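You operate a simulated robot arm through the tools that you are given. There is no shell and no other tool. Be economical: measure what you need, move in short steps, check, and stop when the job is done.

You are at the controls of a simulated two-armed robot. One attempt, no reset.

TASK
Fetch the black foam slab and stand it on the top of the heater test table. Then take the air drain cup and put it on the top of the short steel bench. Then take the tin labelled "rings" from the top of the long blue-legged plywood table and put it on the top of the short steel bench. Keep to this order. Set down upright: black foam slab, air drain cup, tin.

Only the result counts: the job must be done as asked and must still hold three seconds after the hand-in. Knocking over, shifting, dropping, spilling or breaking anything else fails it.

THE ROBOT
Two 7-joint arms with two-finger parallel grippers on one trunk, on a base that drives. Base frame: it is fixed to the floor where the robot stands at the start and does not move with it; the origin is under the middle of the robot, x ahead of it, y to its left, z up; the surface under the hand at the start is at about z = 800. Lengths are in mm, angles in degrees, forces in N, time in s.
The left shoulder is at the start at [50, 158, 983], the right one opposite. With the tool pointing down near the work surface each hand reaches from about 220 to 660 mm from the robot's upright axis, wherever it stands, measured 20 degrees to its own side. Places, roughly: air drain cup [500, -1500, 750]; black foam slab (8x8x16 cm) [700, 200, 900]; rubber ring tin, seal tin [500, -1250, 750]; top of the heater test table [100, 2200, 800]; top of the short steel bench [-1100, 2200, 800]. Payload 3.91 kg a hand.
The TCP of each hand is the grasp point between the finger pads, 30 mm short of the fingertips. In the tool frame z runs along the fingers and y along their closing line. Largest opening 110 mm; finger width 20, thickness 10; the body of the gripper, 48 by 112 mm, starts 55 mm behind the TCP.
Orientation is told as [roll, pitch, yaw] about the base's x, y, z axes, in that order, counted from this pose: with the fingers straight down and closing along the base's y, the tool's x points along the base's -x, its y along +y and its z along -z.

THE INTERFACE
- The arms move only by the tool nudge_tool. It takes "left_increments", "right_increments" or both (then of equal length, played together; a hand with none holds still); each is text: rows parted by semicolons, each of 7 numbers parted by spaces: the shift along the tool's x, y, z in cm, then the turn, a rotation vector about the tool's x, y, z in rad, then the gripper command, from -1 (shut) to 1 (fully open), values between in proportion. In form: x y z ax ay az fingers; .... A call has 1 to 12 rows; each row shifts and turns the commanded pose from where the row before left it, along the tool's axes as they then stand. Each row takes 0.2 s and may step no farther than 50 mm and 8.6 degrees from the row before; otherwise, or with a gripper value out of range, the whole call is refused. Where a pose cannot be reached the arm comes as near as it can. A force on the tool above 40 N (or 10 N above the force at the start of the call, whichever is more), or a blocked arm, ends the call early, and 0.2 s more pass. The fingers move at their own pace (about 153 mm/s each) and stop on an object; they squeeze with about 43 N. The grip force told is the motor's: it shows also when the fingers shut on nothing. Time passes only in rows, and 0.2 s behind the last, so rows that do not move let the fingers close. The reply holds the time, the measured pose of the TCP, the force on the tool along the base axes, the opening and the grip force, in the units named above and with some noise, with the torque about the TCP (base axes, N m) and any sound that the robot's microphone picked up.
- Cameras (640 x 400 px; columns grow to the right, rows downward): "scene" is now at [127.8, 27.7, 1150.4]; the picture's right is [0.23, -0.97, 0.00], its down [-0.20, -0.05, -0.98] and it looks along [0.95, 0.22, -0.21] (base axes); focal length 270 px, centre (320, 200). "left" rides on the left gripper at [72, -17, -103] in its tool frame; the picture's right is [0.23, 0.97, 0.00], its down [-0.76, 0.18, -0.62] and it looks along [-0.61, 0.14, 0.78] (tool axes); focal length 222 px, centre (320, 200). "right" rides on the right gripper at [72, 17, -103] in its tool frame; the picture's right is [-0.23, 0.97, 0.00], its down [-0.76, -0.18, -0.62] and it looks along [-0.61, -0.14, 0.78] (tool axes); focal length 222 px, centre (320, 200). There is no depth. A picture from a camera that has moved, and an enlarged one, comes with that camera's place and axes in the base frame and with its lens. The place of the scene camera against the robot may be out by one fixed shift of up to 12 mm in any direction.
- get_image(camera): a new picture of that camera. It takes no simulated time.
- lift_body(by): slides the trunk up (or, below 0, down) by that many mm; the arms and the scene camera ride with it, the base frame stays. It gives what a move gives, with no picture.
- base_move(legs): drives the robot by 1 to 6 legs, each [ahead, turn to the left] in mm and degrees, along the robot's own axes; the way and the turn of a leg run together, so that a leg with both is an arc; at most 1500 mm and 180 degrees a leg. The arms and the cameras ride along, it lands a little off, and it stops where it bumps. It gives what a move gives.
- turn_head(pan, tilt): turns the head with the scene camera to pan (to the left, within 80 degrees either way) and tilt (down, from -29 to 69), counted from straight ahead of the robot. It gives what a move gives.
- close_up(camera, box): a new picture of the part [left, top, right, bottom] of that camera's present view, enlarged. It takes no simulated time.
- job_done(): hands the job in; it is judged then, once.

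Go step by step. Nothing tells you exact positions but the pictures and the camera data: compare them with the known pose of the tool, close in by small moves and look again before you grip or let go. The budget is 165 turns and 138 pictures, counting those below and the enlarged ones. Unless the task says otherwise, let go and move clear before handing in, and close with one line.

The tools are called after ">>>" as a command line: name --argument value ..., lists and objects as JSON in quotes. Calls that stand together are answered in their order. nudge_tool: Moves the arms, as the interface text tells. Its arguments: {"type":"object","properties":{"left_increments":{"type":"string"},"right_increments":{"type":"string"}},"required":[]} The other tools are called the same way: lift_body (by) slides the trunk up or down; base_move (legs) drives the base; turn_head (pan, tilt) turns the head that bears the scene camera; get_image (camera) takes a picture; close_up (camera, box) takes an enlarged picture of a part of a camera's view; job_done () hands the job in.

At the start:

```text
time: 0.0
left_ee_pos: [338.3, 221.3, 1097.7]
left_tool_rot: [0.0, 0.1, 0.0]
left_ft_force: [0.2, -0.3, -0.7]
left_ft_torque: [0.02, -0.04, -0.02]
left_opening: 109.9
left_gripper_force: 0.0
right_ee_pos: [391.3, -96.4, 1082.1]
right_tool_rot: [0.0, 0.0, 0.0]
right_ft_force: [0.1, 0.9, -0.2]
right_ft_torque: [0.0, 0.03, 0.0]
right_opening: 109.8
right_gripper_force: 0.1
trunk travel left (down, up): [-225.0, 257.0]
robot x, y, heading: [3.9, -0.5, 0.1]
head pan, tilt: [13.1, 11.9]
```

scene: 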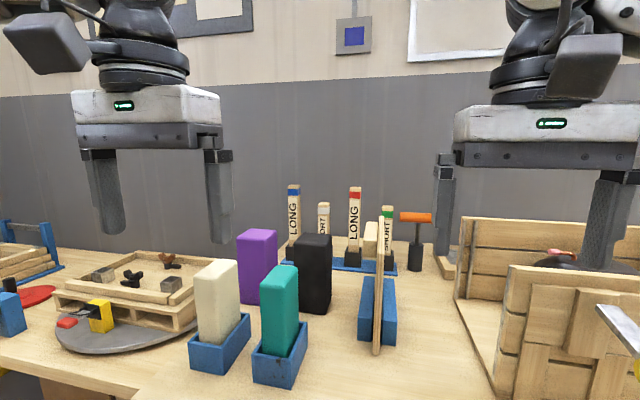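
right: 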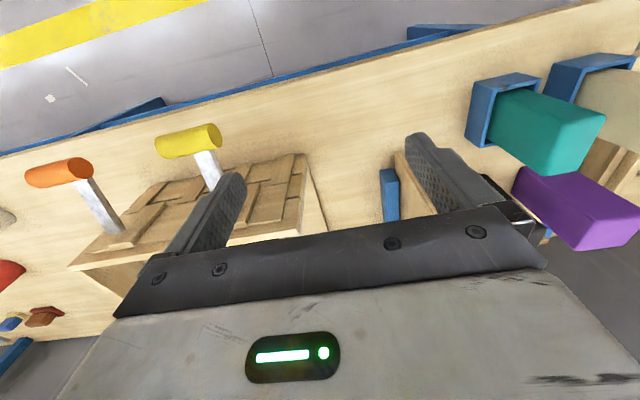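
left: 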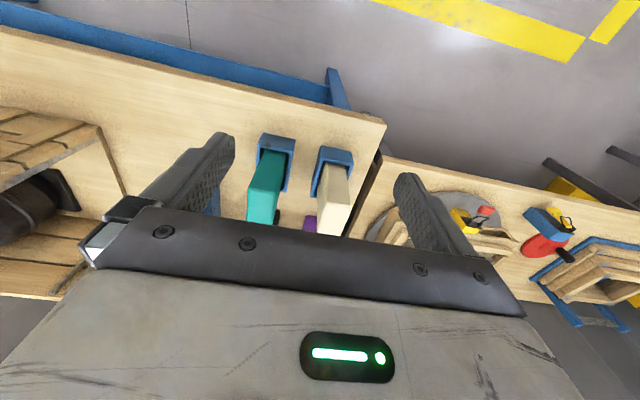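

I see the black slab standing behind the teal block, with its front face at about x=617, y=150. I'll take a closer look and check the surroundings before reaching.

>>> close_up --camera "scene" --box '[180, 170, 420, 400]'

>>> turn_head --pan 80 --tilt 15

>>> get_image --camera "scene"

>>> turn_head --pan -70 --tilt 15

>>> get_image --camera "scene"

```text
1.74 times, centred on (300, 285) of scene
camera zoom: at [127.8, 27.7, 1150.4], right [0.23, -0.97, 0.0], down [-0.2, -0.05, -0.98], along [0.95, 0.22, -0.21], focal length 470 px, centre (355, 52)
```

zoom: 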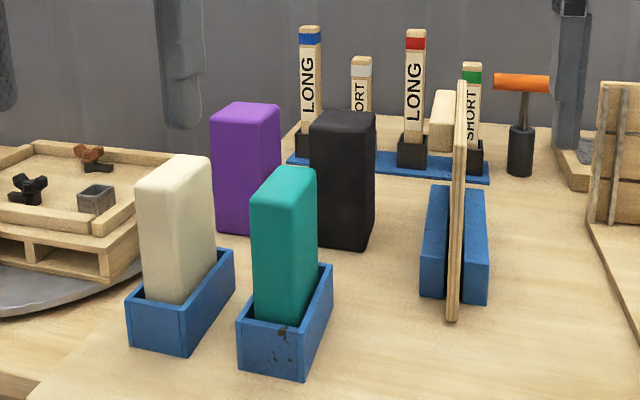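

```text
time: 1.4
left_ee_pos: [338.1, 221.4, 1096.8]
left_tool_rot: [0.0, 0.0, 0.1]
left_ft_force: [0.2, -0.1, 0.2]
left_ft_torque: [-0.01, -0.03, 0.03]
left_opening: 109.9
left_gripper_force: 0.0
right_ee_pos: [391.6, -96.4, 1083.4]
right_tool_rot: [0.0, 0.0, -0.1]
right_ft_force: [-0.8, -0.5, -0.1]
right_ft_torque: [-0.02, 0.0, 0.02]
right_opening: 110.1
right_gripper_force: 0.1
trunk travel left (down, up): [-225.0, 257.0]
robot x, y, heading: [0.4, -4.3, -0.4]
head pan, tilt: [80.0, 15.0]
```

```text
133 pictures are left
camera scene: at [53.3, 98.6, 1145.4], right [0.98, -0.17, 0.0], down [-0.05, -0.25, -0.97], along [0.17, 0.95, -0.26], focal length 270 px, centre (320, 200)
```

scene: 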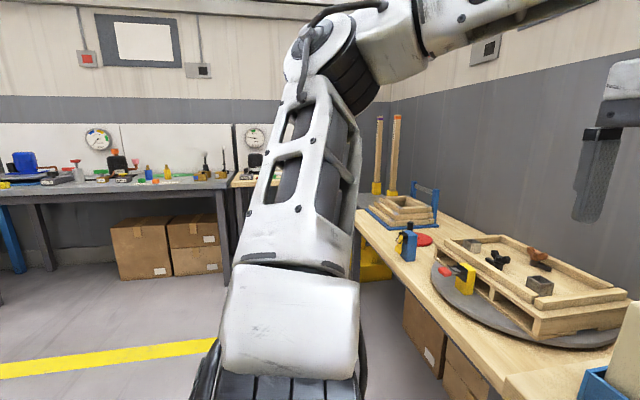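

```text
time: 3.7
left_ee_pos: [337.5, 221.6, 1097.6]
left_tool_rot: [-0.1, 0.0, 0.0]
left_ft_force: [0.4, 0.5, -0.5]
left_ft_torque: [-0.02, 0.0, 0.01]
left_opening: 110.1
left_gripper_force: 0.1
right_ee_pos: [391.4, -97.0, 1082.3]
right_tool_rot: [-0.1, 0.1, -0.1]
right_ft_force: [-0.2, 0.8, 1.2]
right_ft_torque: [-0.03, -0.01, -0.01]
right_opening: 109.7
right_gripper_force: 0.1
trunk travel left (down, up): [-225.0, 257.0]
robot x, y, heading: [-3.3, 0.3, -0.2]
head pan, tilt: [-70.0, 15.0]
```

```text
132 pictures are left
camera scene: at [69.0, -81.2, 1145.4], right [-0.94, -0.34, 0.0], down [-0.09, 0.24, -0.97], along [0.33, -0.91, -0.26], focal length 270 px, centre (320, 200)
```

scene: 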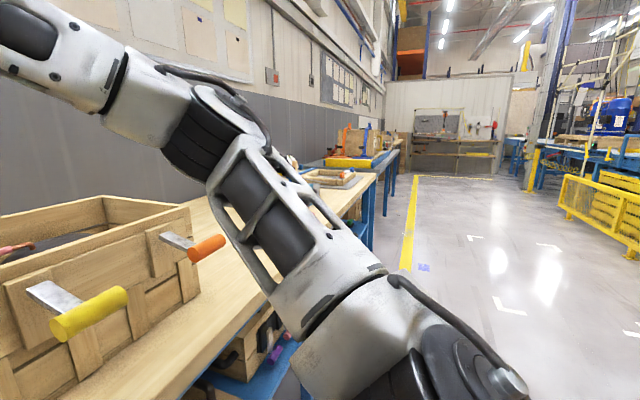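

The slab stands on the table with its top at about z=965. I'm moving the left hand above it and looking again.

>>> nudge_tool --left_increments "-4 -1 0 0 0 0 1;-4 -1 0 0 0 0 1;-4 -1 0 0 0 0 1;-4 -1 0 0 0 0 1;-4 -1 0 0 0 0 1;-3 -1 0 0 0 0 1"

>>> turn_head --pan 13 --tilt 20

>>> get_image --camera "left"

>>> get_image --camera "scene"

```text
time: 5.1
left_ee_pos: [489.9, 223.3, 1049.0]
left_tool_rot: [-0.1, -0.2, 0.1]
left_ft_force: [0.0, -0.1, 0.8]
left_ft_torque: [-0.03, 0.0, 0.0]
left_opening: 110.2
left_gripper_force: 0.1
left hand out of reach, approached as far as the arm can: row 3, 4, 5, 6
right_ee_pos: [391.9, -96.3, 1083.0]
right_tool_rot: [-0.1, -0.1, 0.0]
right_ft_force: [-0.7, 0.1, -0.8]
right_ft_torque: [0.0, -0.03, -0.01]
right_opening: 110.1
right_gripper_force: 0.0
trunk travel left (down, up): [-225.0, 257.0]
robot x, y, heading: [4.6, 2.6, 0.2]
head pan, tilt: [-70.0, 15.0]
```

```text
time: 6.7
left_ee_pos: [489.3, 223.4, 1049.5]
left_tool_rot: [0.0, -0.1, 0.1]
left_ft_force: [0.4, 1.2, -0.2]
left_ft_torque: [-0.05, -0.01, 0.01]
left_opening: 109.9
left_gripper_force: 0.1
right_ee_pos: [391.5, -96.7, 1082.6]
right_tool_rot: [-0.1, 0.0, 0.0]
right_ft_force: [0.5, -0.3, -0.2]
right_ft_torque: [-0.04, 0.03, 0.0]
right_opening: 110.2
right_gripper_force: 0.0
trunk travel left (down, up): [-225.0, 257.0]
robot x, y, heading: [1.5, 1.4, 0.2]
head pan, tilt: [13.0, 20.0]
```

```text
131 pictures are left
camera left: at [417.0, 206.6, 1151.8], right [-0.23, 0.97, 0.0], down [0.76, 0.18, 0.62], along [0.61, 0.14, -0.78], focal length 222 px, centre (320, 200)
```

left: 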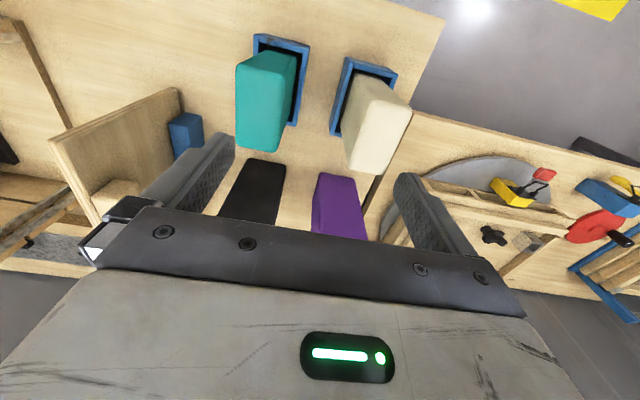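

```text
130 pictures are left
camera scene: at [127.7, 27.5, 1137.2], right [0.22, -0.97, 0.0], down [-0.33, -0.08, -0.94], along [0.92, 0.21, -0.34], focal length 270 px, centre (320, 200)
```

scene: 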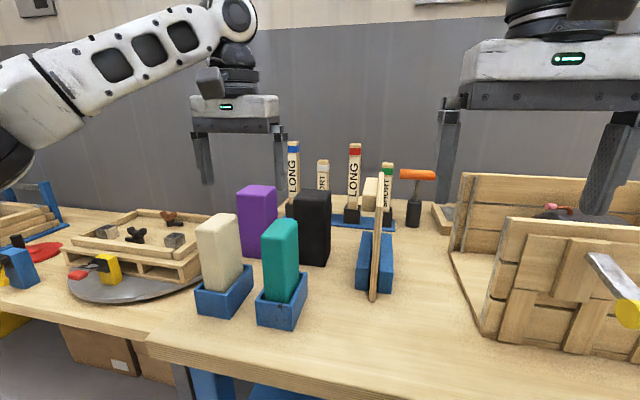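

The hand could not reach that far at this height. I'll raise the trunk and check how much room there is to drive nearer the table.

>>> lift_body --by 180

>>> turn_head --pan 0 --tilt 65

>>> get_image --camera "scene"

```text
time: 8.7
left_ee_pos: [490.7, 223.0, 1228.6]
left_tool_rot: [-0.2, -0.1, 0.1]
left_ft_force: [0.4, 0.2, 0.1]
left_ft_torque: [0.02, 0.0, -0.04]
left_opening: 109.9
left_gripper_force: 0.0
right_ee_pos: [393.2, -96.9, 1263.3]
right_tool_rot: [0.0, 0.0, 0.1]
right_ft_force: [-0.2, -0.2, 0.1]
right_ft_torque: [-0.01, -0.01, 0.04]
right_opening: 109.7
right_gripper_force: 0.0
trunk travel left (down, up): [-405.0, 77.0]
robot x, y, heading: [2.0, 0.8, -0.1]
head pan, tilt: [13.0, 20.0]
```

```text
time: 9.8
left_ee_pos: [490.3, 222.7, 1228.7]
left_tool_rot: [-0.1, 0.0, 0.0]
left_ft_force: [-0.8, 1.0, -0.8]
left_ft_torque: [0.01, -0.01, 0.02]
left_opening: 110.1
left_gripper_force: 0.0
right_ee_pos: [392.0, -96.5, 1262.8]
right_tool_rot: [0.0, 0.0, 0.1]
right_ft_force: [-0.3, 0.2, -0.3]
right_ft_torque: [0.03, 0.02, -0.01]
right_opening: 109.9
right_gripper_force: 0.1
trunk travel left (down, up): [-405.0, 77.0]
robot x, y, heading: [2.2, -1.3, 0.1]
head pan, tilt: [0.0, 65.0]
```

```text
129 pictures are left
camera scene: at [97.7, 6.6, 1253.5], right [0.0, -1.0, 0.0], down [-0.91, 0.0, -0.42], along [0.42, 0.0, -0.91], focal length 270 px, centre (320, 200)
```

scene: 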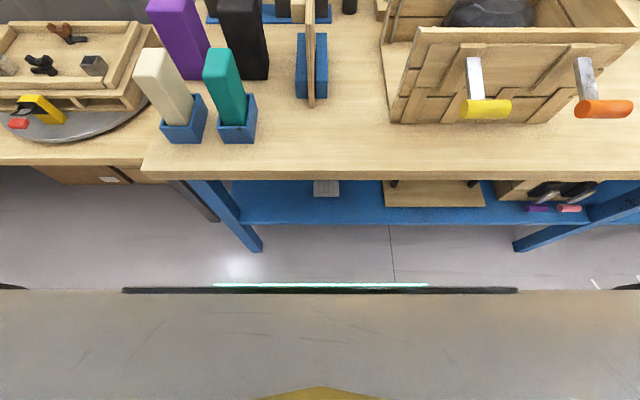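

There is about 130 mm free in front of the base. I'll drive 80 mm ahead, then bring the left hand over the slab.

>>> base_move --legs '[[80, 0]]'

>>> nudge_tool --left_increments "-3 -2 3 0 0 0 1;-3 -2 3 0 0 0 1;-2 -2 3 0 0 0 1"

>>> turn_head --pan 10 --tilt 40

>>> get_image --camera "left"

>>> get_image --camera "scene"

```text
time: 10.9
left_ee_pos: [568.5, 224.6, 1228.6]
left_tool_rot: [0.0, -0.1, 0.2]
left_ft_force: [0.2, 0.4, 0.9]
left_ft_torque: [0.02, 0.0, -0.01]
left_opening: 109.8
left_gripper_force: 0.0
right_ee_pos: [469.5, -96.5, 1262.2]
right_tool_rot: [0.1, -0.1, -0.1]
right_ft_force: [0.9, 0.0, 0.3]
right_ft_torque: [0.01, 0.01, 0.03]
right_opening: 110.0
right_gripper_force: 0.1
trunk travel left (down, up): [-405.0, 77.0]
robot x, y, heading: [75.4, -0.3, 0.2]
head pan, tilt: [0.0, 65.0]
```

```text
time: 11.7
left_ee_pos: [601.6, 218.4, 1152.9]
left_tool_rot: [-0.1, -0.2, 0.1]
left_ft_force: [0.7, -0.2, -0.4]
left_ft_torque: [0.0, 0.03, 0.0]
left_opening: 110.2
left_gripper_force: 0.1
left hand out of reach, approached as far as the arm can: row 1, 2, 3
right_ee_pos: [469.4, -96.9, 1262.8]
right_tool_rot: [-0.1, 0.0, 0.0]
right_ft_force: [-0.5, -0.2, 0.2]
right_ft_torque: [-0.01, -0.04, 0.02]
right_opening: 110.1
right_gripper_force: 0.0
trunk travel left (down, up): [-405.0, 77.0]
robot x, y, heading: [77.5, -0.6, -0.0]
head pan, tilt: [0.0, 65.0]
```

```text
time: 12.6
left_ee_pos: [600.4, 218.3, 1151.4]
left_tool_rot: [-0.1, -0.2, 0.0]
left_ft_force: [-0.2, -0.2, -0.3]
left_ft_torque: [0.0, 0.02, -0.03]
left_opening: 109.9
left_gripper_force: 0.1
right_ee_pos: [470.0, -95.8, 1263.8]
right_tool_rot: [0.1, 0.0, 0.1]
right_ft_force: [0.6, 0.2, -0.8]
right_ft_torque: [0.01, -0.02, 0.0]
right_opening: 110.1
right_gripper_force: 0.1
trunk travel left (down, up): [-405.0, 77.0]
robot x, y, heading: [79.5, -1.9, -0.2]
head pan, tilt: [10.0, 40.0]
```

```text
128 pictures are left
camera left: at [527.0, 201.8, 1256.1], right [-0.23, 0.97, 0.0], down [0.76, 0.18, 0.63], along [0.61, 0.14, -0.78], focal length 222 px, centre (320, 200)
```

left: 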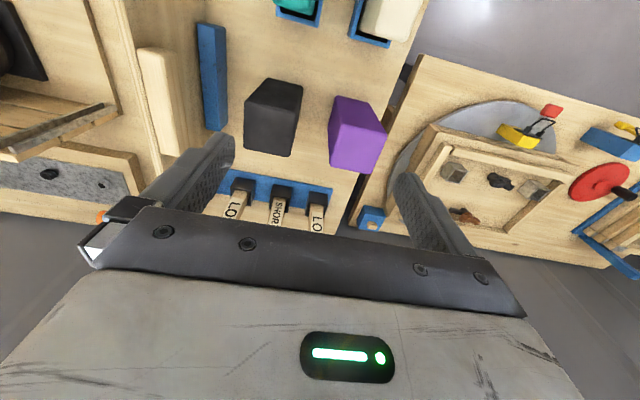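

```text
127 pictures are left
camera scene: at [198.2, 21.4, 1285.7], right [0.17, -0.98, 0.0], down [-0.63, -0.11, -0.77], along [0.75, 0.13, -0.64], focal length 270 px, centre (320, 200)
```

scene: 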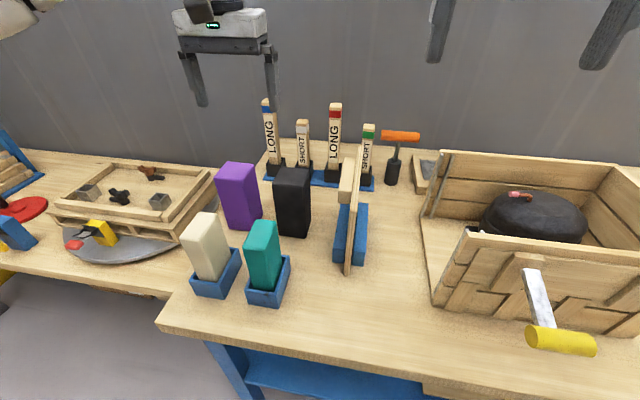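

The slab's top face is now visible from the wrist camera. I'm enlarging it to measure place and yaw.

>>> close_up --camera "left" --box '[200, 40, 420, 190]'

>>> close_up --camera "scene" --box '[200, 140, 340, 260]'

```text
2.67 times, centred on (310, 115) of left
camera zoom: at [527.0, 201.8, 1256.1], right [-0.23, 0.97, 0.0], down [0.76, 0.18, 0.63], along [0.61, 0.14, -0.78], focal length 592 px, centre (347, 427)
```

zoom: 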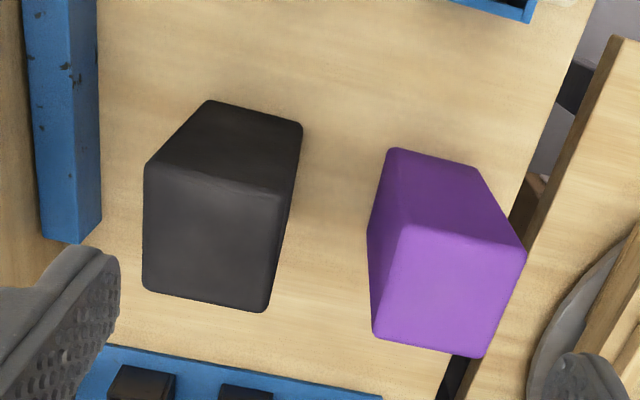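

```text
3.33 times, centred on (270, 200) of scene
camera zoom: at [198.2, 21.4, 1285.7], right [0.17, -0.98, 0.0], down [-0.63, -0.11, -0.77], along [0.75, 0.13, -0.64], focal length 901 px, centre (487, 200)
```

zoom: 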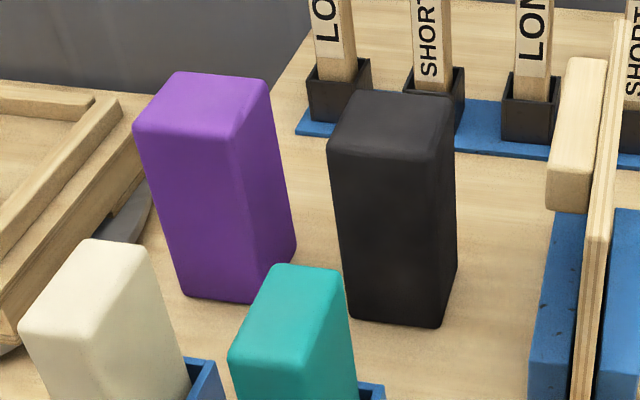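

The slab is about 66 mm square, centred at (656, 160) with yaw near zero, and its neighbours are more than 50 mm away. I'm moving to just above it.

>>> nudge_tool --left_increments "0 -1.5 3.2 0 0 0 1;-1.4 -1.5 3.2 0 0 0 1;-2 -1.5 3.3 0 0 0 1;-2.2 -1.3 3.3 0 0 0 1;0 0 0 0 0 0 1"

>>> get_image --camera "left"

>>> get_image --camera "scene"

```text
time: 13.8
left_ee_pos: [599.8, 202.7, 1027.4]
left_tool_rot: [-0.1, -0.2, 0.1]
left_ft_force: [0.0, -0.5, -1.0]
left_ft_torque: [0.0, 0.03, -0.02]
left_opening: 110.1
left_gripper_force: 0.1
left hand out of reach, approached as far as the arm can: row 2, 3, 4
right_ee_pos: [469.8, -96.5, 1263.0]
right_tool_rot: [0.0, 0.1, 0.0]
right_ft_force: [0.2, 0.1, -0.1]
right_ft_torque: [0.01, 0.0, -0.01]
right_opening: 110.1
right_gripper_force: 0.0
trunk travel left (down, up): [-405.0, 77.0]
robot x, y, heading: [77.8, -1.6, -0.1]
head pan, tilt: [10.0, 40.0]
```

```text
124 pictures are left
camera left: at [526.3, 185.8, 1130.0], right [-0.23, 0.97, 0.0], down [0.76, 0.18, 0.63], along [0.61, 0.14, -0.78], focal length 222 px, centre (320, 200)
```

left: 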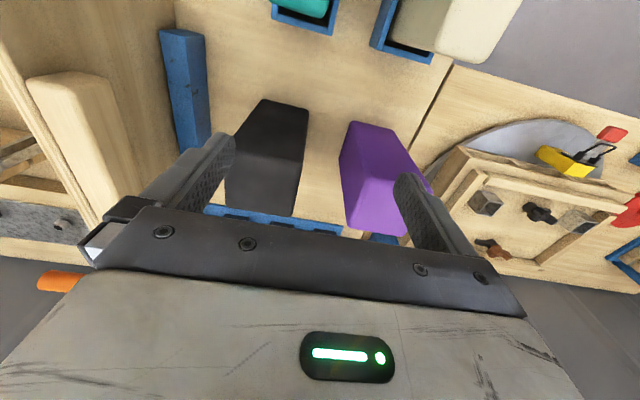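

```text
123 pictures are left
camera scene: at [198.1, 21.4, 1285.8], right [0.17, -0.98, 0.0], down [-0.63, -0.11, -0.77], along [0.75, 0.13, -0.64], focal length 270 px, centre (320, 200)
```

scene: 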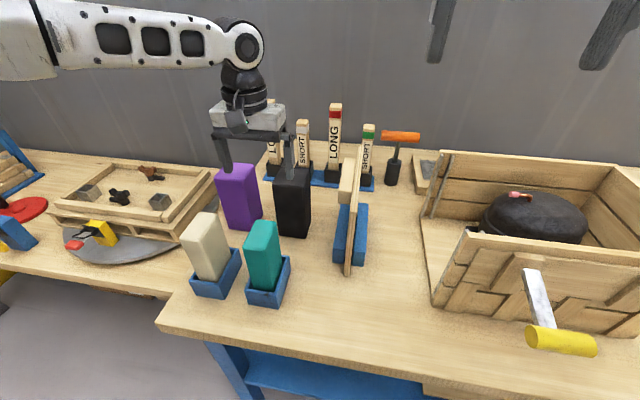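

The arm reports its limit at x=600 already, which may be the commanded pose sitting far ahead of the real one. A small backward and sideways test will tell.

>>> nudge_tool --left_increments "3 0 0 0 0 0 1;0 -2 0 0 0 0 1;0 -2 0 0 0 0 1"

```text
time: 14.6
left_ee_pos: [568.7, 166.4, 1028.5]
left_tool_rot: [-0.2, -0.3, 0.0]
left_ft_force: [-0.5, -0.2, 1.1]
left_ft_torque: [-0.02, 0.02, -0.03]
left_opening: 109.9
left_gripper_force: 0.1
right_ee_pos: [468.5, -96.2, 1263.4]
right_tool_rot: [0.1, 0.0, 0.0]
right_ft_force: [0.1, 0.4, 0.3]
right_ft_torque: [0.0, 0.02, 0.0]
right_opening: 109.9
right_gripper_force: 0.2
trunk travel left (down, up): [-405.0, 77.0]
robot x, y, heading: [75.9, 2.2, -0.1]
head pan, tilt: [10.0, 40.0]
```

The command follows the real pose, so that limit is real. I'll raise the trunk more so that the wrist sits lower against the shoulder.

>>> lift_body --by 75

>>> nudge_tool --left_increments "0 0 4 0 0 0 1;0 -0.6 3.5 0 0 0 1;-3 0 0 0 0 0 1;-3 0 0 0 0 0 1;-2.7 0 0 0 0 0 1"

```text
time: 15.7
left_ee_pos: [567.9, 165.8, 1102.1]
left_tool_rot: [-0.2, -0.1, 0.1]
left_ft_force: [0.3, -0.1, -0.3]
left_ft_torque: [-0.02, -0.01, -0.01]
left_opening: 110.1
left_gripper_force: 0.0
right_ee_pos: [470.3, -96.8, 1337.3]
right_tool_rot: [0.0, -0.1, -0.1]
right_ft_force: [-0.3, -0.8, -0.7]
right_ft_torque: [0.02, -0.02, 0.0]
right_opening: 110.1
right_gripper_force: 0.0
trunk travel left (down, up): [-480.0, 2.0]
robot x, y, heading: [76.0, 0.2, -0.1]
head pan, tilt: [10.0, 40.0]
```

```text
time: 16.9
left_ee_pos: [593.7, 212.1, 1054.0]
left_tool_rot: [-0.3, -0.3, 0.0]
left_ft_force: [0.1, 0.7, 0.2]
left_ft_torque: [0.02, -0.01, -0.03]
left_opening: 109.9
left_gripper_force: 0.1
left hand out of reach, approached as far as the arm can: row 1, 2, 3, 4, 5
right_ee_pos: [469.5, -96.3, 1336.4]
right_tool_rot: [-0.1, 0.0, 0.0]
right_ft_force: [-0.4, -0.4, 1.1]
right_ft_torque: [-0.03, -0.02, 0.02]
right_opening: 110.0
right_gripper_force: 0.1
trunk travel left (down, up): [-480.0, 2.0]
robot x, y, heading: [75.8, -1.0, -0.0]
head pan, tilt: [10.0, 40.0]
```

Straight down was also refused, so trunk height isn't the limit; the hand is too far out. I'll check the front clearance again and plan to drive closer.

>>> turn_head --pan 0 --tilt 65

>>> get_image --camera "scene"

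```text
time: 17.8
left_ee_pos: [593.6, 212.1, 1054.4]
left_tool_rot: [-0.3, -0.3, 0.2]
left_ft_force: [-0.7, -0.3, -0.7]
left_ft_torque: [0.01, 0.04, 0.03]
left_opening: 109.9
left_gripper_force: 0.1
right_ee_pos: [468.3, -98.5, 1337.8]
right_tool_rot: [0.0, 0.1, 0.0]
right_ft_force: [1.0, -0.3, -0.3]
right_ft_torque: [0.0, 0.0, 0.01]
right_opening: 110.1
right_gripper_force: 0.2
trunk travel left (down, up): [-480.0, 2.0]
robot x, y, heading: [80.9, 2.0, -0.2]
head pan, tilt: [0.0, 65.0]
```

```text
122 pictures are left
camera scene: at [175.2, 6.7, 1328.5], right [0.0, -1.0, 0.0], down [-0.91, 0.0, -0.42], along [0.42, 0.0, -0.91], focal length 270 px, centre (320, 200)
```

scene: 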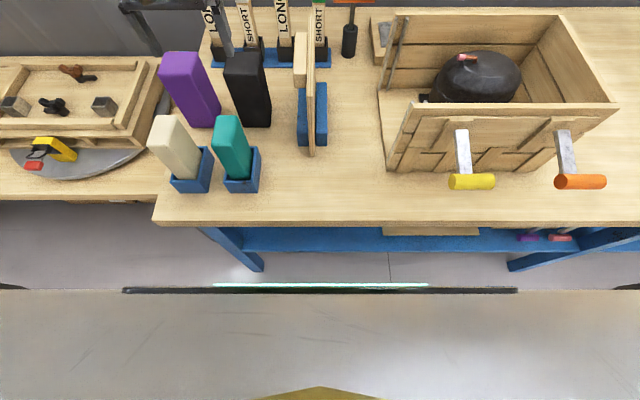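

The strip is on the trunk's chest, and the base front is no further than x=345 with the table feet at about 413. A 65 mm drive is safe, and I'll then use the trunk to descend.

>>> nudge_tool --left_increments "2 0 -4 0 0 0 1;1 0 -4 0 0 0 1"

>>> base_move --legs '[[65, 0]]'

>>> nudge_tool --left_increments "0 -2.5 0 0 0 0 1;0 -2.7 0 0 0 0 1"

```text
time: 18.4
left_ee_pos: [563.6, 212.1, 1131.5]
left_tool_rot: [-0.1, -0.2, 0.1]
left_ft_force: [0.6, 0.8, 0.3]
left_ft_torque: [0.0, 0.02, 0.03]
left_opening: 110.0
left_gripper_force: 0.0
right_ee_pos: [469.2, -98.1, 1338.3]
right_tool_rot: [0.0, 0.0, 0.0]
right_ft_force: [-0.7, -0.4, -0.6]
right_ft_torque: [0.0, 0.01, 0.05]
right_opening: 110.0
right_gripper_force: 0.0
trunk travel left (down, up): [-480.0, 2.0]
robot x, y, heading: [76.6, 0.1, -0.0]
head pan, tilt: [0.0, 65.0]
```

```text
time: 19.4
left_ee_pos: [609.4, 213.8, 1131.3]
left_tool_rot: [-0.2, -0.2, 0.1]
left_ft_force: [-0.1, 0.6, 0.7]
left_ft_torque: [-0.01, -0.02, -0.04]
left_opening: 110.0
left_gripper_force: 0.1
right_ee_pos: [517.7, -97.0, 1338.3]
right_tool_rot: [0.0, 0.1, 0.0]
right_ft_force: [-0.6, -0.2, 0.1]
right_ft_torque: [0.02, -0.04, 0.0]
right_opening: 109.8
right_gripper_force: 0.0
trunk travel left (down, up): [-480.0, 2.0]
robot x, y, heading: [130.4, -0.3, -0.1]
head pan, tilt: [0.0, 65.0]
stopped in leg 1: the robot was blocked; the commanded pose is now the measured one
```

```text
time: 20.0
left_ee_pos: [612.5, 161.4, 1132.6]
left_tool_rot: [-0.2, -0.2, 0.3]
left_ft_force: [0.4, 0.2, 0.1]
left_ft_torque: [-0.02, 0.02, 0.0]
left_opening: 110.0
left_gripper_force: 0.0
right_ee_pos: [518.8, -97.4, 1336.5]
right_tool_rot: [-0.1, 0.2, -0.1]
right_ft_force: [-0.2, 0.0, -0.1]
right_ft_torque: [0.0, 0.03, -0.01]
right_opening: 109.9
right_gripper_force: 0.1
trunk travel left (down, up): [-480.0, 2.0]
robot x, y, heading: [125.3, 0.4, -0.1]
head pan, tilt: [0.0, 65.0]
```

The base bumped at x≈127, so I'm backing off a little. Then I'll lower the trunk 100 mm and extend the hand to x=656.

>>> base_move --legs '[[-8, 0]]'

>>> lift_body --by -105

>>> nudge_tool --left_increments "-2 0 0 0 0 0 1;-2 0 0 0 0 0 1;-1 0 0 0 0 0 1;0 0 0 0 0 0 1"

>>> get_image --camera "left"

>>> get_image --camera "scene"

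```text
time: 20.8
left_ee_pos: [604.5, 162.1, 1133.5]
left_tool_rot: [-0.2, -0.3, 0.2]
left_ft_force: [0.0, -0.1, 0.5]
left_ft_torque: [-0.04, 0.01, 0.03]
left_opening: 110.0
left_gripper_force: 0.1
right_ee_pos: [510.2, -95.9, 1335.5]
right_tool_rot: [-0.1, 0.3, -0.1]
right_ft_force: [-0.5, 0.5, 1.0]
right_ft_torque: [-0.05, -0.03, 0.02]
right_opening: 110.0
right_gripper_force: 0.1
trunk travel left (down, up): [-480.0, 2.0]
robot x, y, heading: [117.7, -0.8, 0.1]
head pan, tilt: [0.0, 65.0]
```

```text
time: 22.1
left_ee_pos: [603.5, 162.5, 1027.7]
left_tool_rot: [-0.2, -0.2, 0.2]
left_ft_force: [0.1, -0.2, -0.5]
left_ft_torque: [-0.01, 0.01, 0.01]
left_opening: 110.3
left_gripper_force: 0.0
right_ee_pos: [510.8, -97.4, 1232.3]
right_tool_rot: [0.0, 0.2, -0.1]
right_ft_force: [0.1, 0.0, -0.1]
right_ft_torque: [-0.02, 0.0, 0.02]
right_opening: 109.9
right_gripper_force: 0.1
trunk travel left (down, up): [-375.0, 107.0]
robot x, y, heading: [114.6, -0.5, 0.1]
head pan, tilt: [0.0, 65.0]
```

```text
time: 23.1
left_ee_pos: [628.6, 184.9, 1029.1]
left_tool_rot: [-0.2, -0.1, 0.3]
left_ft_force: [-0.3, -0.5, -1.0]
left_ft_torque: [-0.02, -0.02, -0.02]
left_opening: 109.9
left_gripper_force: 0.2
left hand out of reach, approached as far as the arm can: row 1, 2, 3
right_ee_pos: [510.1, -95.6, 1231.2]
right_tool_rot: [-0.1, 0.2, 0.0]
right_ft_force: [0.4, 0.0, -0.5]
right_ft_torque: [0.01, -0.02, 0.0]
right_opening: 109.8
right_gripper_force: 0.0
trunk travel left (down, up): [-375.0, 107.0]
robot x, y, heading: [115.7, -2.5, 0.0]
head pan, tilt: [0.0, 65.0]
```

```text
121 pictures are left
camera left: at [556.0, 167.9, 1131.7], right [-0.23, 0.97, 0.0], down [0.76, 0.18, 0.63], along [0.61, 0.14, -0.78], focal length 222 px, centre (320, 200)
```

left: 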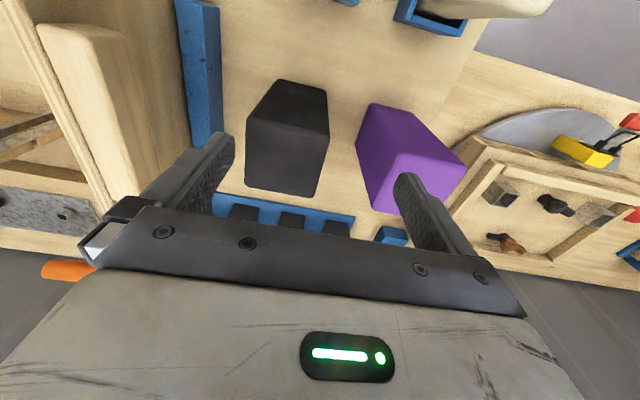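

```text
120 pictures are left
camera scene: at [215.5, 6.7, 1223.5], right [0.0, -1.0, 0.0], down [-0.91, 0.0, -0.42], along [0.42, 0.0, -0.91], focal length 270 px, centre (320, 200)
```

scene: 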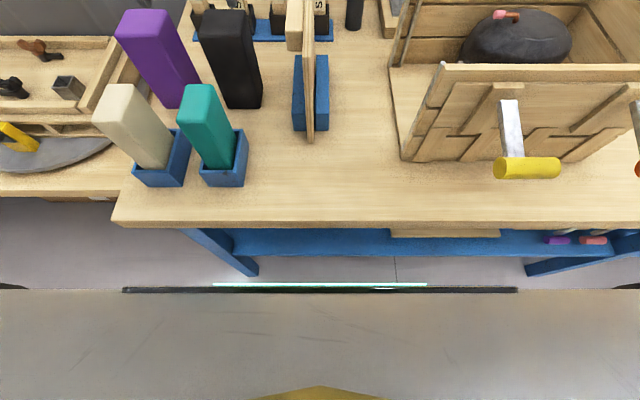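

Reach with vertical fingers ends near r≈550 mm. Tilting the tool forward about its closing axis (y) extends the reach and keeps the pads flat on the slab's sides, so I'll tilt about 20°.

>>> nudge_tool --left_increments "0 -1 -1 0 -0.12 0 1;0 -1.2 0 0 -0.12 0 1;0 0 0 0 -0.12 0 1;0 0 0 0 0 0 1"

>>> nudge_tool --left_increments "-1 0 0 0 0 0 1;-1 0 0 0 0 0 1;-1 0 0 0 0 0 1;0 0 0 0 0 0 1"

```text
time: 24.1
left_ee_pos: [629.7, 161.7, 1039.2]
left_tool_rot: [-0.2, -20.9, 0.4]
left_ft_force: [-0.2, 0.1, -0.4]
left_ft_torque: [-0.01, 0.0, 0.01]
left_opening: 109.9
left_gripper_force: 0.1
right_ee_pos: [510.6, -97.2, 1231.5]
right_tool_rot: [-0.1, 0.2, 0.0]
right_ft_force: [-0.1, -0.6, 0.6]
right_ft_torque: [0.0, -0.04, 0.0]
right_opening: 109.9
right_gripper_force: 0.0
trunk travel left (down, up): [-375.0, 107.0]
robot x, y, heading: [117.1, 1.0, 0.2]
head pan, tilt: [0.0, 65.0]
```

```text
time: 25.1
left_ee_pos: [657.4, 161.1, 1050.3]
left_tool_rot: [-0.1, -20.8, 0.4]
left_ft_force: [0.3, -0.1, -0.5]
left_ft_torque: [-0.03, 0.01, 0.0]
left_opening: 110.0
left_gripper_force: 0.1
right_ee_pos: [509.7, -95.9, 1232.4]
right_tool_rot: [0.0, 0.2, 0.0]
right_ft_force: [0.7, -0.3, -0.1]
right_ft_torque: [-0.03, -0.01, 0.0]
right_opening: 109.8
right_gripper_force: 0.1
trunk travel left (down, up): [-375.0, 107.0]
robot x, y, heading: [116.7, -1.4, 0.1]
head pan, tilt: [0.0, 65.0]
```

That works: the hand is over the slab at (657, 161). I'll check, then descend with the trunk.

>>> lift_body --by -40

>>> turn_head --pan 12 --tilt 35

>>> get_image --camera "left"

>>> get_image --camera "scene"

```text
time: 26.0
left_ee_pos: [658.1, 162.4, 1010.1]
left_tool_rot: [-0.2, -20.8, 0.2]
left_ft_force: [0.4, 0.2, 0.5]
left_ft_torque: [0.0, -0.02, -0.01]
left_opening: 110.3
left_gripper_force: 0.0
right_ee_pos: [510.3, -96.4, 1192.5]
right_tool_rot: [0.0, 0.2, 0.0]
right_ft_force: [0.4, 0.3, -0.3]
right_ft_torque: [-0.03, -0.01, 0.02]
right_opening: 110.1
right_gripper_force: 0.0
trunk travel left (down, up): [-335.0, 147.0]
robot x, y, heading: [118.3, -0.3, 0.2]
head pan, tilt: [0.0, 65.0]
```

```text
time: 26.9
left_ee_pos: [656.4, 161.4, 1008.8]
left_tool_rot: [-0.3, -20.9, 0.4]
left_ft_force: [-0.4, 1.3, 0.3]
left_ft_torque: [-0.01, 0.0, 0.0]
left_opening: 110.1
left_gripper_force: 0.2
right_ee_pos: [510.3, -96.8, 1191.7]
right_tool_rot: [-0.1, 0.2, -0.1]
right_ft_force: [-0.6, -0.6, 0.4]
right_ft_torque: [-0.03, -0.02, -0.02]
right_opening: 110.0
right_gripper_force: 0.0
trunk travel left (down, up): [-335.0, 147.0]
robot x, y, heading: [114.7, 1.8, 0.2]
head pan, tilt: [12.0, 35.0]
```

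```text
119 pictures are left
camera left: at [552.5, 144.8, 1079.7], right [-0.22, 0.97, -0.08], down [0.49, 0.18, 0.85], along [0.84, 0.14, -0.52], focal length 222 px, centre (320, 200)
```

left: 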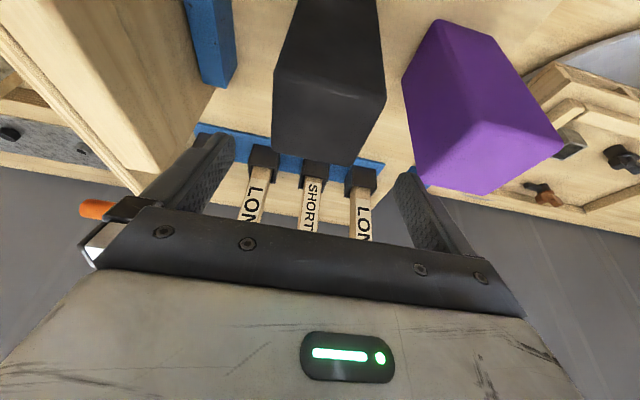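

```text
118 pictures are left
camera scene: at [240.9, 25.1, 1223.3], right [0.21, -0.98, 0.0], down [-0.56, -0.12, -0.82], along [0.8, 0.17, -0.57], focal length 270 px, centre (320, 200)
```

scene: 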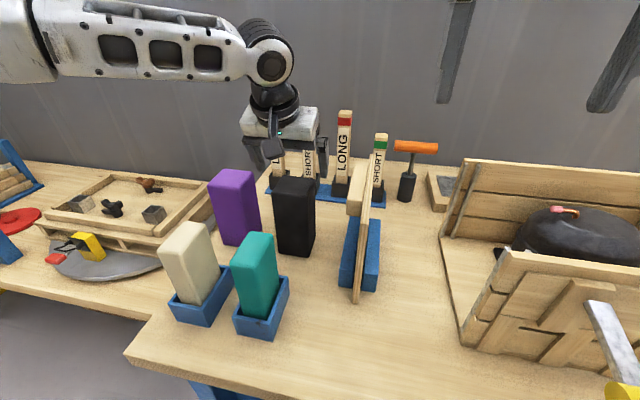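

The measurement agrees, with the slab centred at about (653, 159). I'm descending to z≈936.

>>> lift_body --by -73

>>> get_image --camera "left"

>>> get_image --camera "scene"

```text
time: 28.0
left_ee_pos: [655.9, 160.5, 936.1]
left_tool_rot: [-0.2, -20.8, 0.3]
left_ft_force: [-0.1, -0.2, -0.1]
left_ft_torque: [-0.01, -0.02, -0.03]
left_opening: 109.8
left_gripper_force: 0.0
right_ee_pos: [511.5, -96.8, 1117.9]
right_tool_rot: [0.0, 0.1, -0.1]
right_ft_force: [0.3, 0.0, 0.1]
right_ft_torque: [0.02, 0.0, -0.01]
right_opening: 110.0
right_gripper_force: 0.1
trunk travel left (down, up): [-262.0, 220.0]
robot x, y, heading: [118.7, -2.9, 0.0]
head pan, tilt: [12.0, 35.0]
```

```text
117 pictures are left
camera left: at [552.4, 144.7, 1006.9], right [-0.22, 0.97, -0.08], down [0.49, 0.18, 0.85], along [0.84, 0.14, -0.52], focal length 222 px, centre (320, 200)
```

left: 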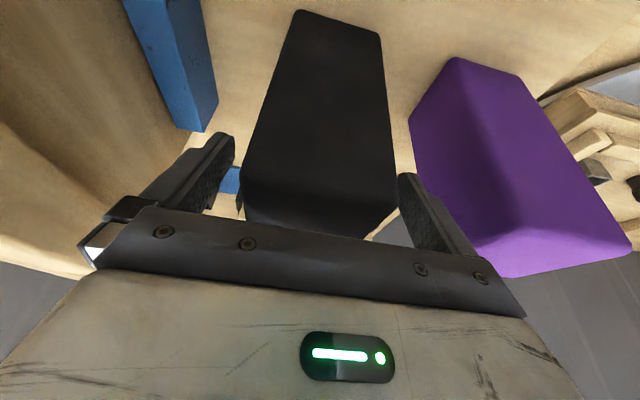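

```text
116 pictures are left
camera scene: at [240.8, 25.1, 1150.4], right [0.21, -0.98, 0.0], down [-0.56, -0.12, -0.82], along [0.8, 0.17, -0.57], focal length 270 px, centre (320, 200)
```

scene: 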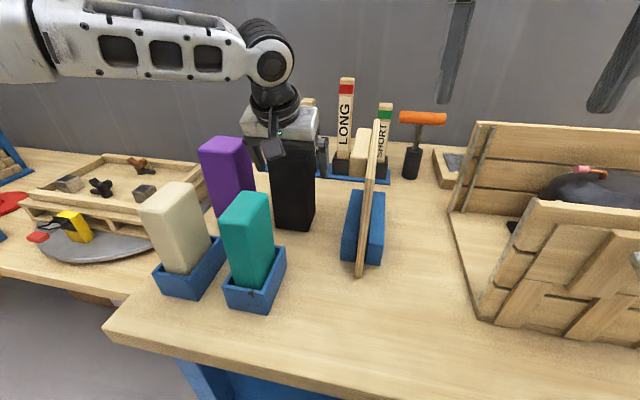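

The slab is between the fingers, so I'm closing.

>>> nudge_tool --left_increments "0 0 0 0 0 0 -1;0 0 0 0 0 0 -1;0 0 0 0 0 0 -1;0 0 0 0 0 0 -1;0 0 0 0 0 0 -1"

>>> lift_body --by 30

>>> get_image --camera "scene"

```text
time: 29.2
left_ee_pos: [657.0, 161.9, 935.9]
left_tool_rot: [-0.2, -20.7, 0.3]
left_ft_force: [1.7, -1.1, 0.0]
left_ft_torque: [-0.02, 0.06, 0.0]
left_opening: 69.2
left_gripper_force: 43.1
right_ee_pos: [510.1, -96.4, 1117.4]
right_tool_rot: [-0.2, 0.1, -0.1]
right_ft_force: [0.9, 0.5, -0.7]
right_ft_torque: [0.01, 0.01, 0.0]
right_opening: 110.1
right_gripper_force: 0.1
trunk travel left (down, up): [-262.0, 220.0]
robot x, y, heading: [117.5, 2.7, -0.1]
head pan, tilt: [12.0, 35.0]
```

```text
time: 30.0
left_ee_pos: [658.7, 161.4, 966.7]
left_tool_rot: [-0.3, -20.8, 0.3]
left_ft_force: [0.3, 0.1, -1.1]
left_ft_torque: [0.04, -0.02, -0.02]
left_opening: 69.1
left_gripper_force: 42.9
right_ee_pos: [511.4, -97.4, 1148.1]
right_tool_rot: [-0.1, 0.2, -0.1]
right_ft_force: [-0.8, 0.3, -0.6]
right_ft_torque: [0.02, -0.02, 0.01]
right_opening: 110.1
right_gripper_force: 0.1
trunk travel left (down, up): [-292.0, 190.0]
robot x, y, heading: [117.6, 2.7, -0.1]
head pan, tilt: [12.0, 35.0]
```

```text
115 pictures are left
camera scene: at [241.1, 25.1, 1180.4], right [0.21, -0.98, 0.0], down [-0.56, -0.12, -0.82], along [0.8, 0.17, -0.57], focal length 270 px, centre (320, 200)
```

scene: 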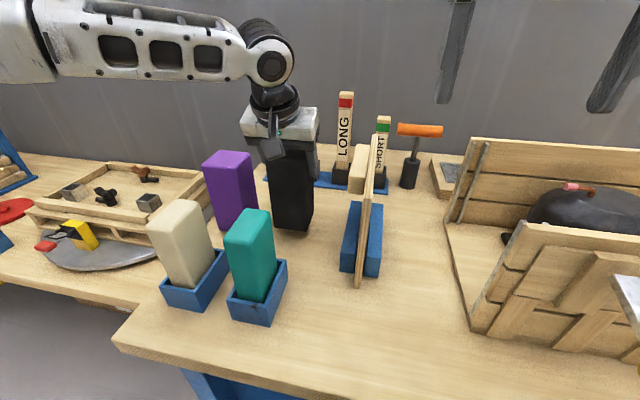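

It is gripped, 69 mm wide and lifting. I'll raise it high and retreat.

>>> lift_body --by 185

>>> get_image --camera "scene"

```text
time: 32.0
left_ee_pos: [657.3, 161.1, 1150.8]
left_tool_rot: [-0.2, -20.7, 0.3]
left_ft_force: [-0.6, 0.4, -0.7]
left_ft_torque: [0.03, 0.0, 0.0]
left_opening: 69.4
left_gripper_force: 43.6
right_ee_pos: [510.4, -96.6, 1332.9]
right_tool_rot: [-0.1, 0.2, -0.1]
right_ft_force: [0.0, 0.4, 0.2]
right_ft_torque: [0.02, 0.02, 0.01]
right_opening: 110.1
right_gripper_force: 0.2
trunk travel left (down, up): [-477.0, 5.0]
robot x, y, heading: [119.6, 1.4, 0.1]
head pan, tilt: [12.0, 35.0]
```

```text
114 pictures are left
camera scene: at [241.1, 25.1, 1365.3], right [0.21, -0.98, 0.0], down [-0.56, -0.12, -0.82], along [0.8, 0.17, -0.57], focal length 270 px, centre (320, 200)
```

scene: 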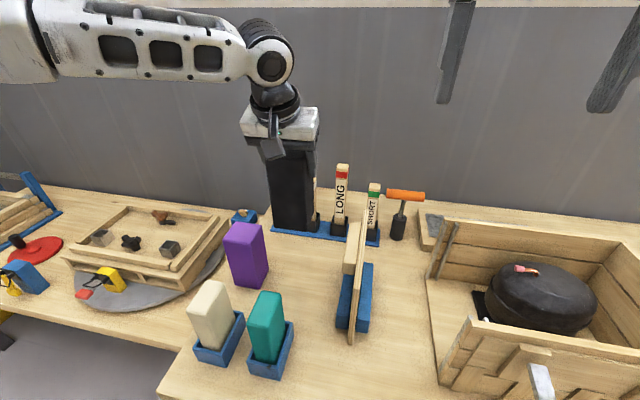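

The slab is hanging upright. I'll pull it in and up, back off, turn left and look at the target tables.

>>> nudge_tool --left_increments "3.2 0 -2.8 0 0 0 -1;3.2 0 -2.8 0 0 0 -1;3.2 0 -2.8 0 0 0 -1;3.2 0 -2.8 0 0 0 -1;0 0 0 0 0 0 -1"

>>> base_move --legs '[[-350, 0], [0, 90]]'

>>> turn_head --pan 0 --tilt 20

>>> get_image --camera "scene"

```text
time: 33.2
left_ee_pos: [499.5, 162.1, 1211.1]
left_tool_rot: [-0.2, -20.6, 0.3]
left_ft_force: [0.0, -0.5, 0.2]
left_ft_torque: [-0.02, 0.02, -0.02]
left_opening: 69.1
left_gripper_force: 42.6
right_ee_pos: [512.2, -96.2, 1332.5]
right_tool_rot: [-0.2, 0.1, -0.1]
right_ft_force: [-0.4, -0.2, -0.7]
right_ft_torque: [0.03, 0.04, -0.02]
right_opening: 109.7
right_gripper_force: 0.1
trunk travel left (down, up): [-477.0, 5.0]
robot x, y, heading: [116.3, -1.5, 0.1]
head pan, tilt: [12.0, 35.0]
```

```text
time: 39.3
left_ee_pos: [-397.9, 378.9, 1211.3]
left_tool_rot: [-0.2, -20.8, 90.8]
left_ft_force: [-0.1, 0.2, -1.0]
left_ft_torque: [0.02, -0.01, 0.01]
left_opening: 69.3
left_gripper_force: 43.3
right_ee_pos: [-139.5, 392.9, 1334.0]
right_tool_rot: [-0.1, 0.2, 90.5]
right_ft_force: [0.5, 0.6, -0.4]
right_ft_torque: [-0.02, -0.02, -0.01]
right_opening: 110.2
right_gripper_force: 0.1
trunk travel left (down, up): [-477.0, 5.0]
robot x, y, heading: [-229.2, -0.5, 90.7]
head pan, tilt: [12.0, 35.0]
```

```text
time: 40.1
left_ee_pos: [-399.5, 379.3, 1210.4]
left_tool_rot: [-0.3, -20.7, 90.8]
left_ft_force: [0.3, 1.4, -0.6]
left_ft_torque: [0.0, 0.01, 0.02]
left_opening: 69.4
left_gripper_force: 43.2
right_ee_pos: [-139.6, 393.8, 1333.3]
right_tool_rot: [0.1, 0.2, 90.4]
right_ft_force: [0.7, 0.5, 0.8]
right_ft_torque: [0.01, 0.0, -0.02]
right_opening: 110.1
right_gripper_force: 0.0
trunk travel left (down, up): [-477.0, 5.0]
robot x, y, heading: [-229.0, -2.8, 90.8]
head pan, tilt: [0.0, 20.0]
```

```text
113 pictures are left
camera scene: at [-236.6, 139.2, 1389.1], right [1.0, 0.01, 0.0], down [0.0, -0.34, -0.94], along [-0.01, 0.94, -0.34], focal length 270 px, centre (320, 200)
```

scene: 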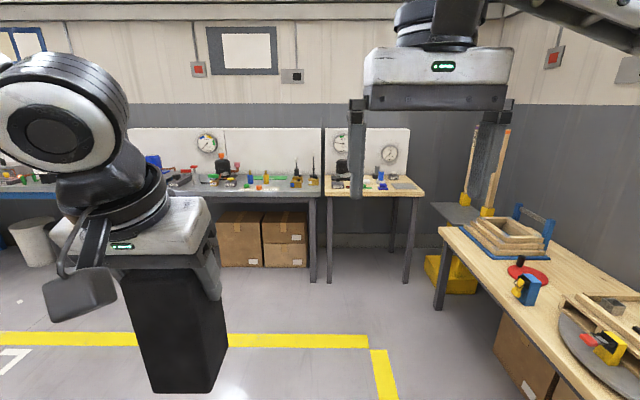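

The heater test table (wooden top) spans x ≈ -230 to 450 with its front edge at y≈1850, and the steel bench is to its left. I'm zooming in to find free spots.

>>> close_up --camera "scene" --box '[310, 120, 450, 210]'

>>> close_up --camera "scene" --box '[140, 120, 330, 230]'

```text
4.44 times, centred on (380, 165) of scene
camera zoom: at [-236.6, 139.2, 1389.1], right [1.0, 0.01, 0.0], down [0.0, -0.34, -0.94], along [-0.01, 0.94, -0.34], focal length 1201 px, centre (53, 356)
```

zoom: 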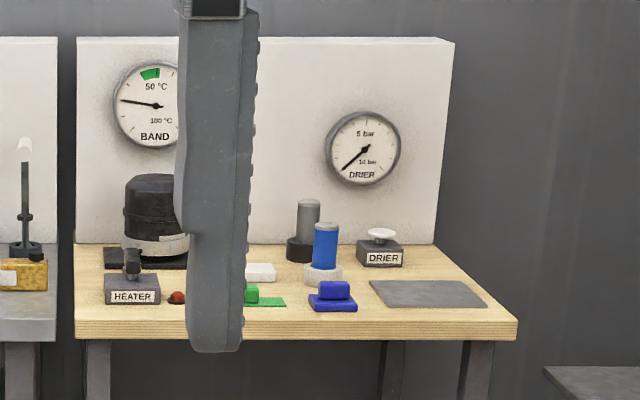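

```text
3.37 times, centred on (235, 175) of scene
camera zoom: at [-236.6, 139.2, 1389.1], right [1.0, 0.01, 0.0], down [0.0, -0.34, -0.94], along [-0.01, 0.94, -0.34], focal length 911 px, centre (606, 284)
```

zoom: 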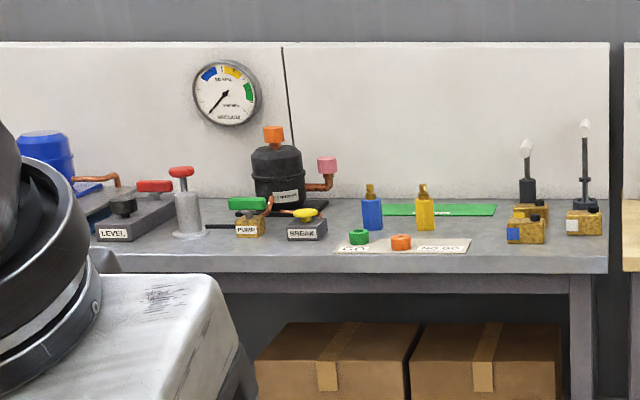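

The heater table is crowded, so I need a closer view. I'll drive nearer, to about (-60, 1290), and look with the right hand out of the line of sight.

>>> base_move --legs '[[0, -8], [1250, 0], [0, 8]]'

>>> turn_head --pan -8 --tilt 30

>>> get_image --camera "scene"

```text
time: 47.7
left_ee_pos: [-196.1, 1640.2, 1211.1]
left_tool_rot: [-0.1, -20.8, 88.4]
left_ft_force: [-0.8, 0.4, -0.8]
left_ft_torque: [-0.03, 0.0, 0.04]
left_opening: 69.4
left_gripper_force: 43.1
right_ee_pos: [62.0, 1643.7, 1333.1]
right_tool_rot: [-0.2, 0.2, 88.3]
right_ft_force: [-0.3, 0.8, -0.1]
right_ft_torque: [0.0, -0.03, 0.01]
right_opening: 109.9
right_gripper_force: 0.0
trunk travel left (down, up): [-477.0, 5.0]
robot x, y, heading: [-47.2, 1252.4, 88.4]
head pan, tilt: [0.0, 20.0]
```

```text
time: 48.4
left_ee_pos: [-194.6, 1639.5, 1211.8]
left_tool_rot: [-0.2, -20.8, 88.6]
left_ft_force: [-0.5, 0.4, -0.8]
left_ft_torque: [-0.01, -0.04, -0.01]
left_opening: 69.1
left_gripper_force: 43.0
right_ee_pos: [62.8, 1644.9, 1334.5]
right_tool_rot: [-0.1, 0.2, 88.1]
right_ft_force: [-0.5, 0.6, 0.3]
right_ft_torque: [0.04, -0.04, -0.01]
right_opening: 109.9
right_gripper_force: 0.1
trunk travel left (down, up): [-477.0, 5.0]
robot x, y, heading: [-45.2, 1257.1, 88.1]
head pan, tilt: [-8.0, 30.0]
```

```text
110 pictures are left
camera scene: at [-32.0, 1390.7, 1373.2], right [0.99, -0.17, 0.0], down [-0.08, -0.49, -0.87], along [0.15, 0.85, -0.5], focal length 270 px, centre (320, 200)
```

scene: 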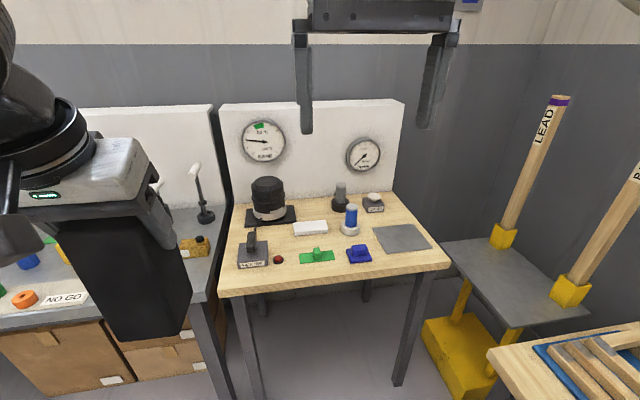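

>>> close_up --camera "scene" --box '[210, 165, 460, 310]'

```text
2.56 times, centred on (335, 238) of scene
camera zoom: at [-32.0, 1390.7, 1373.2], right [0.99, -0.17, 0.0], down [-0.08, -0.49, -0.87], along [0.15, 0.85, -0.5], focal length 692 px, centre (282, 104)
```

zoom: 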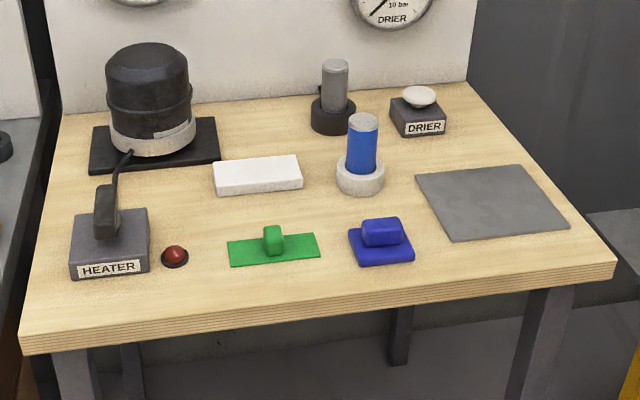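

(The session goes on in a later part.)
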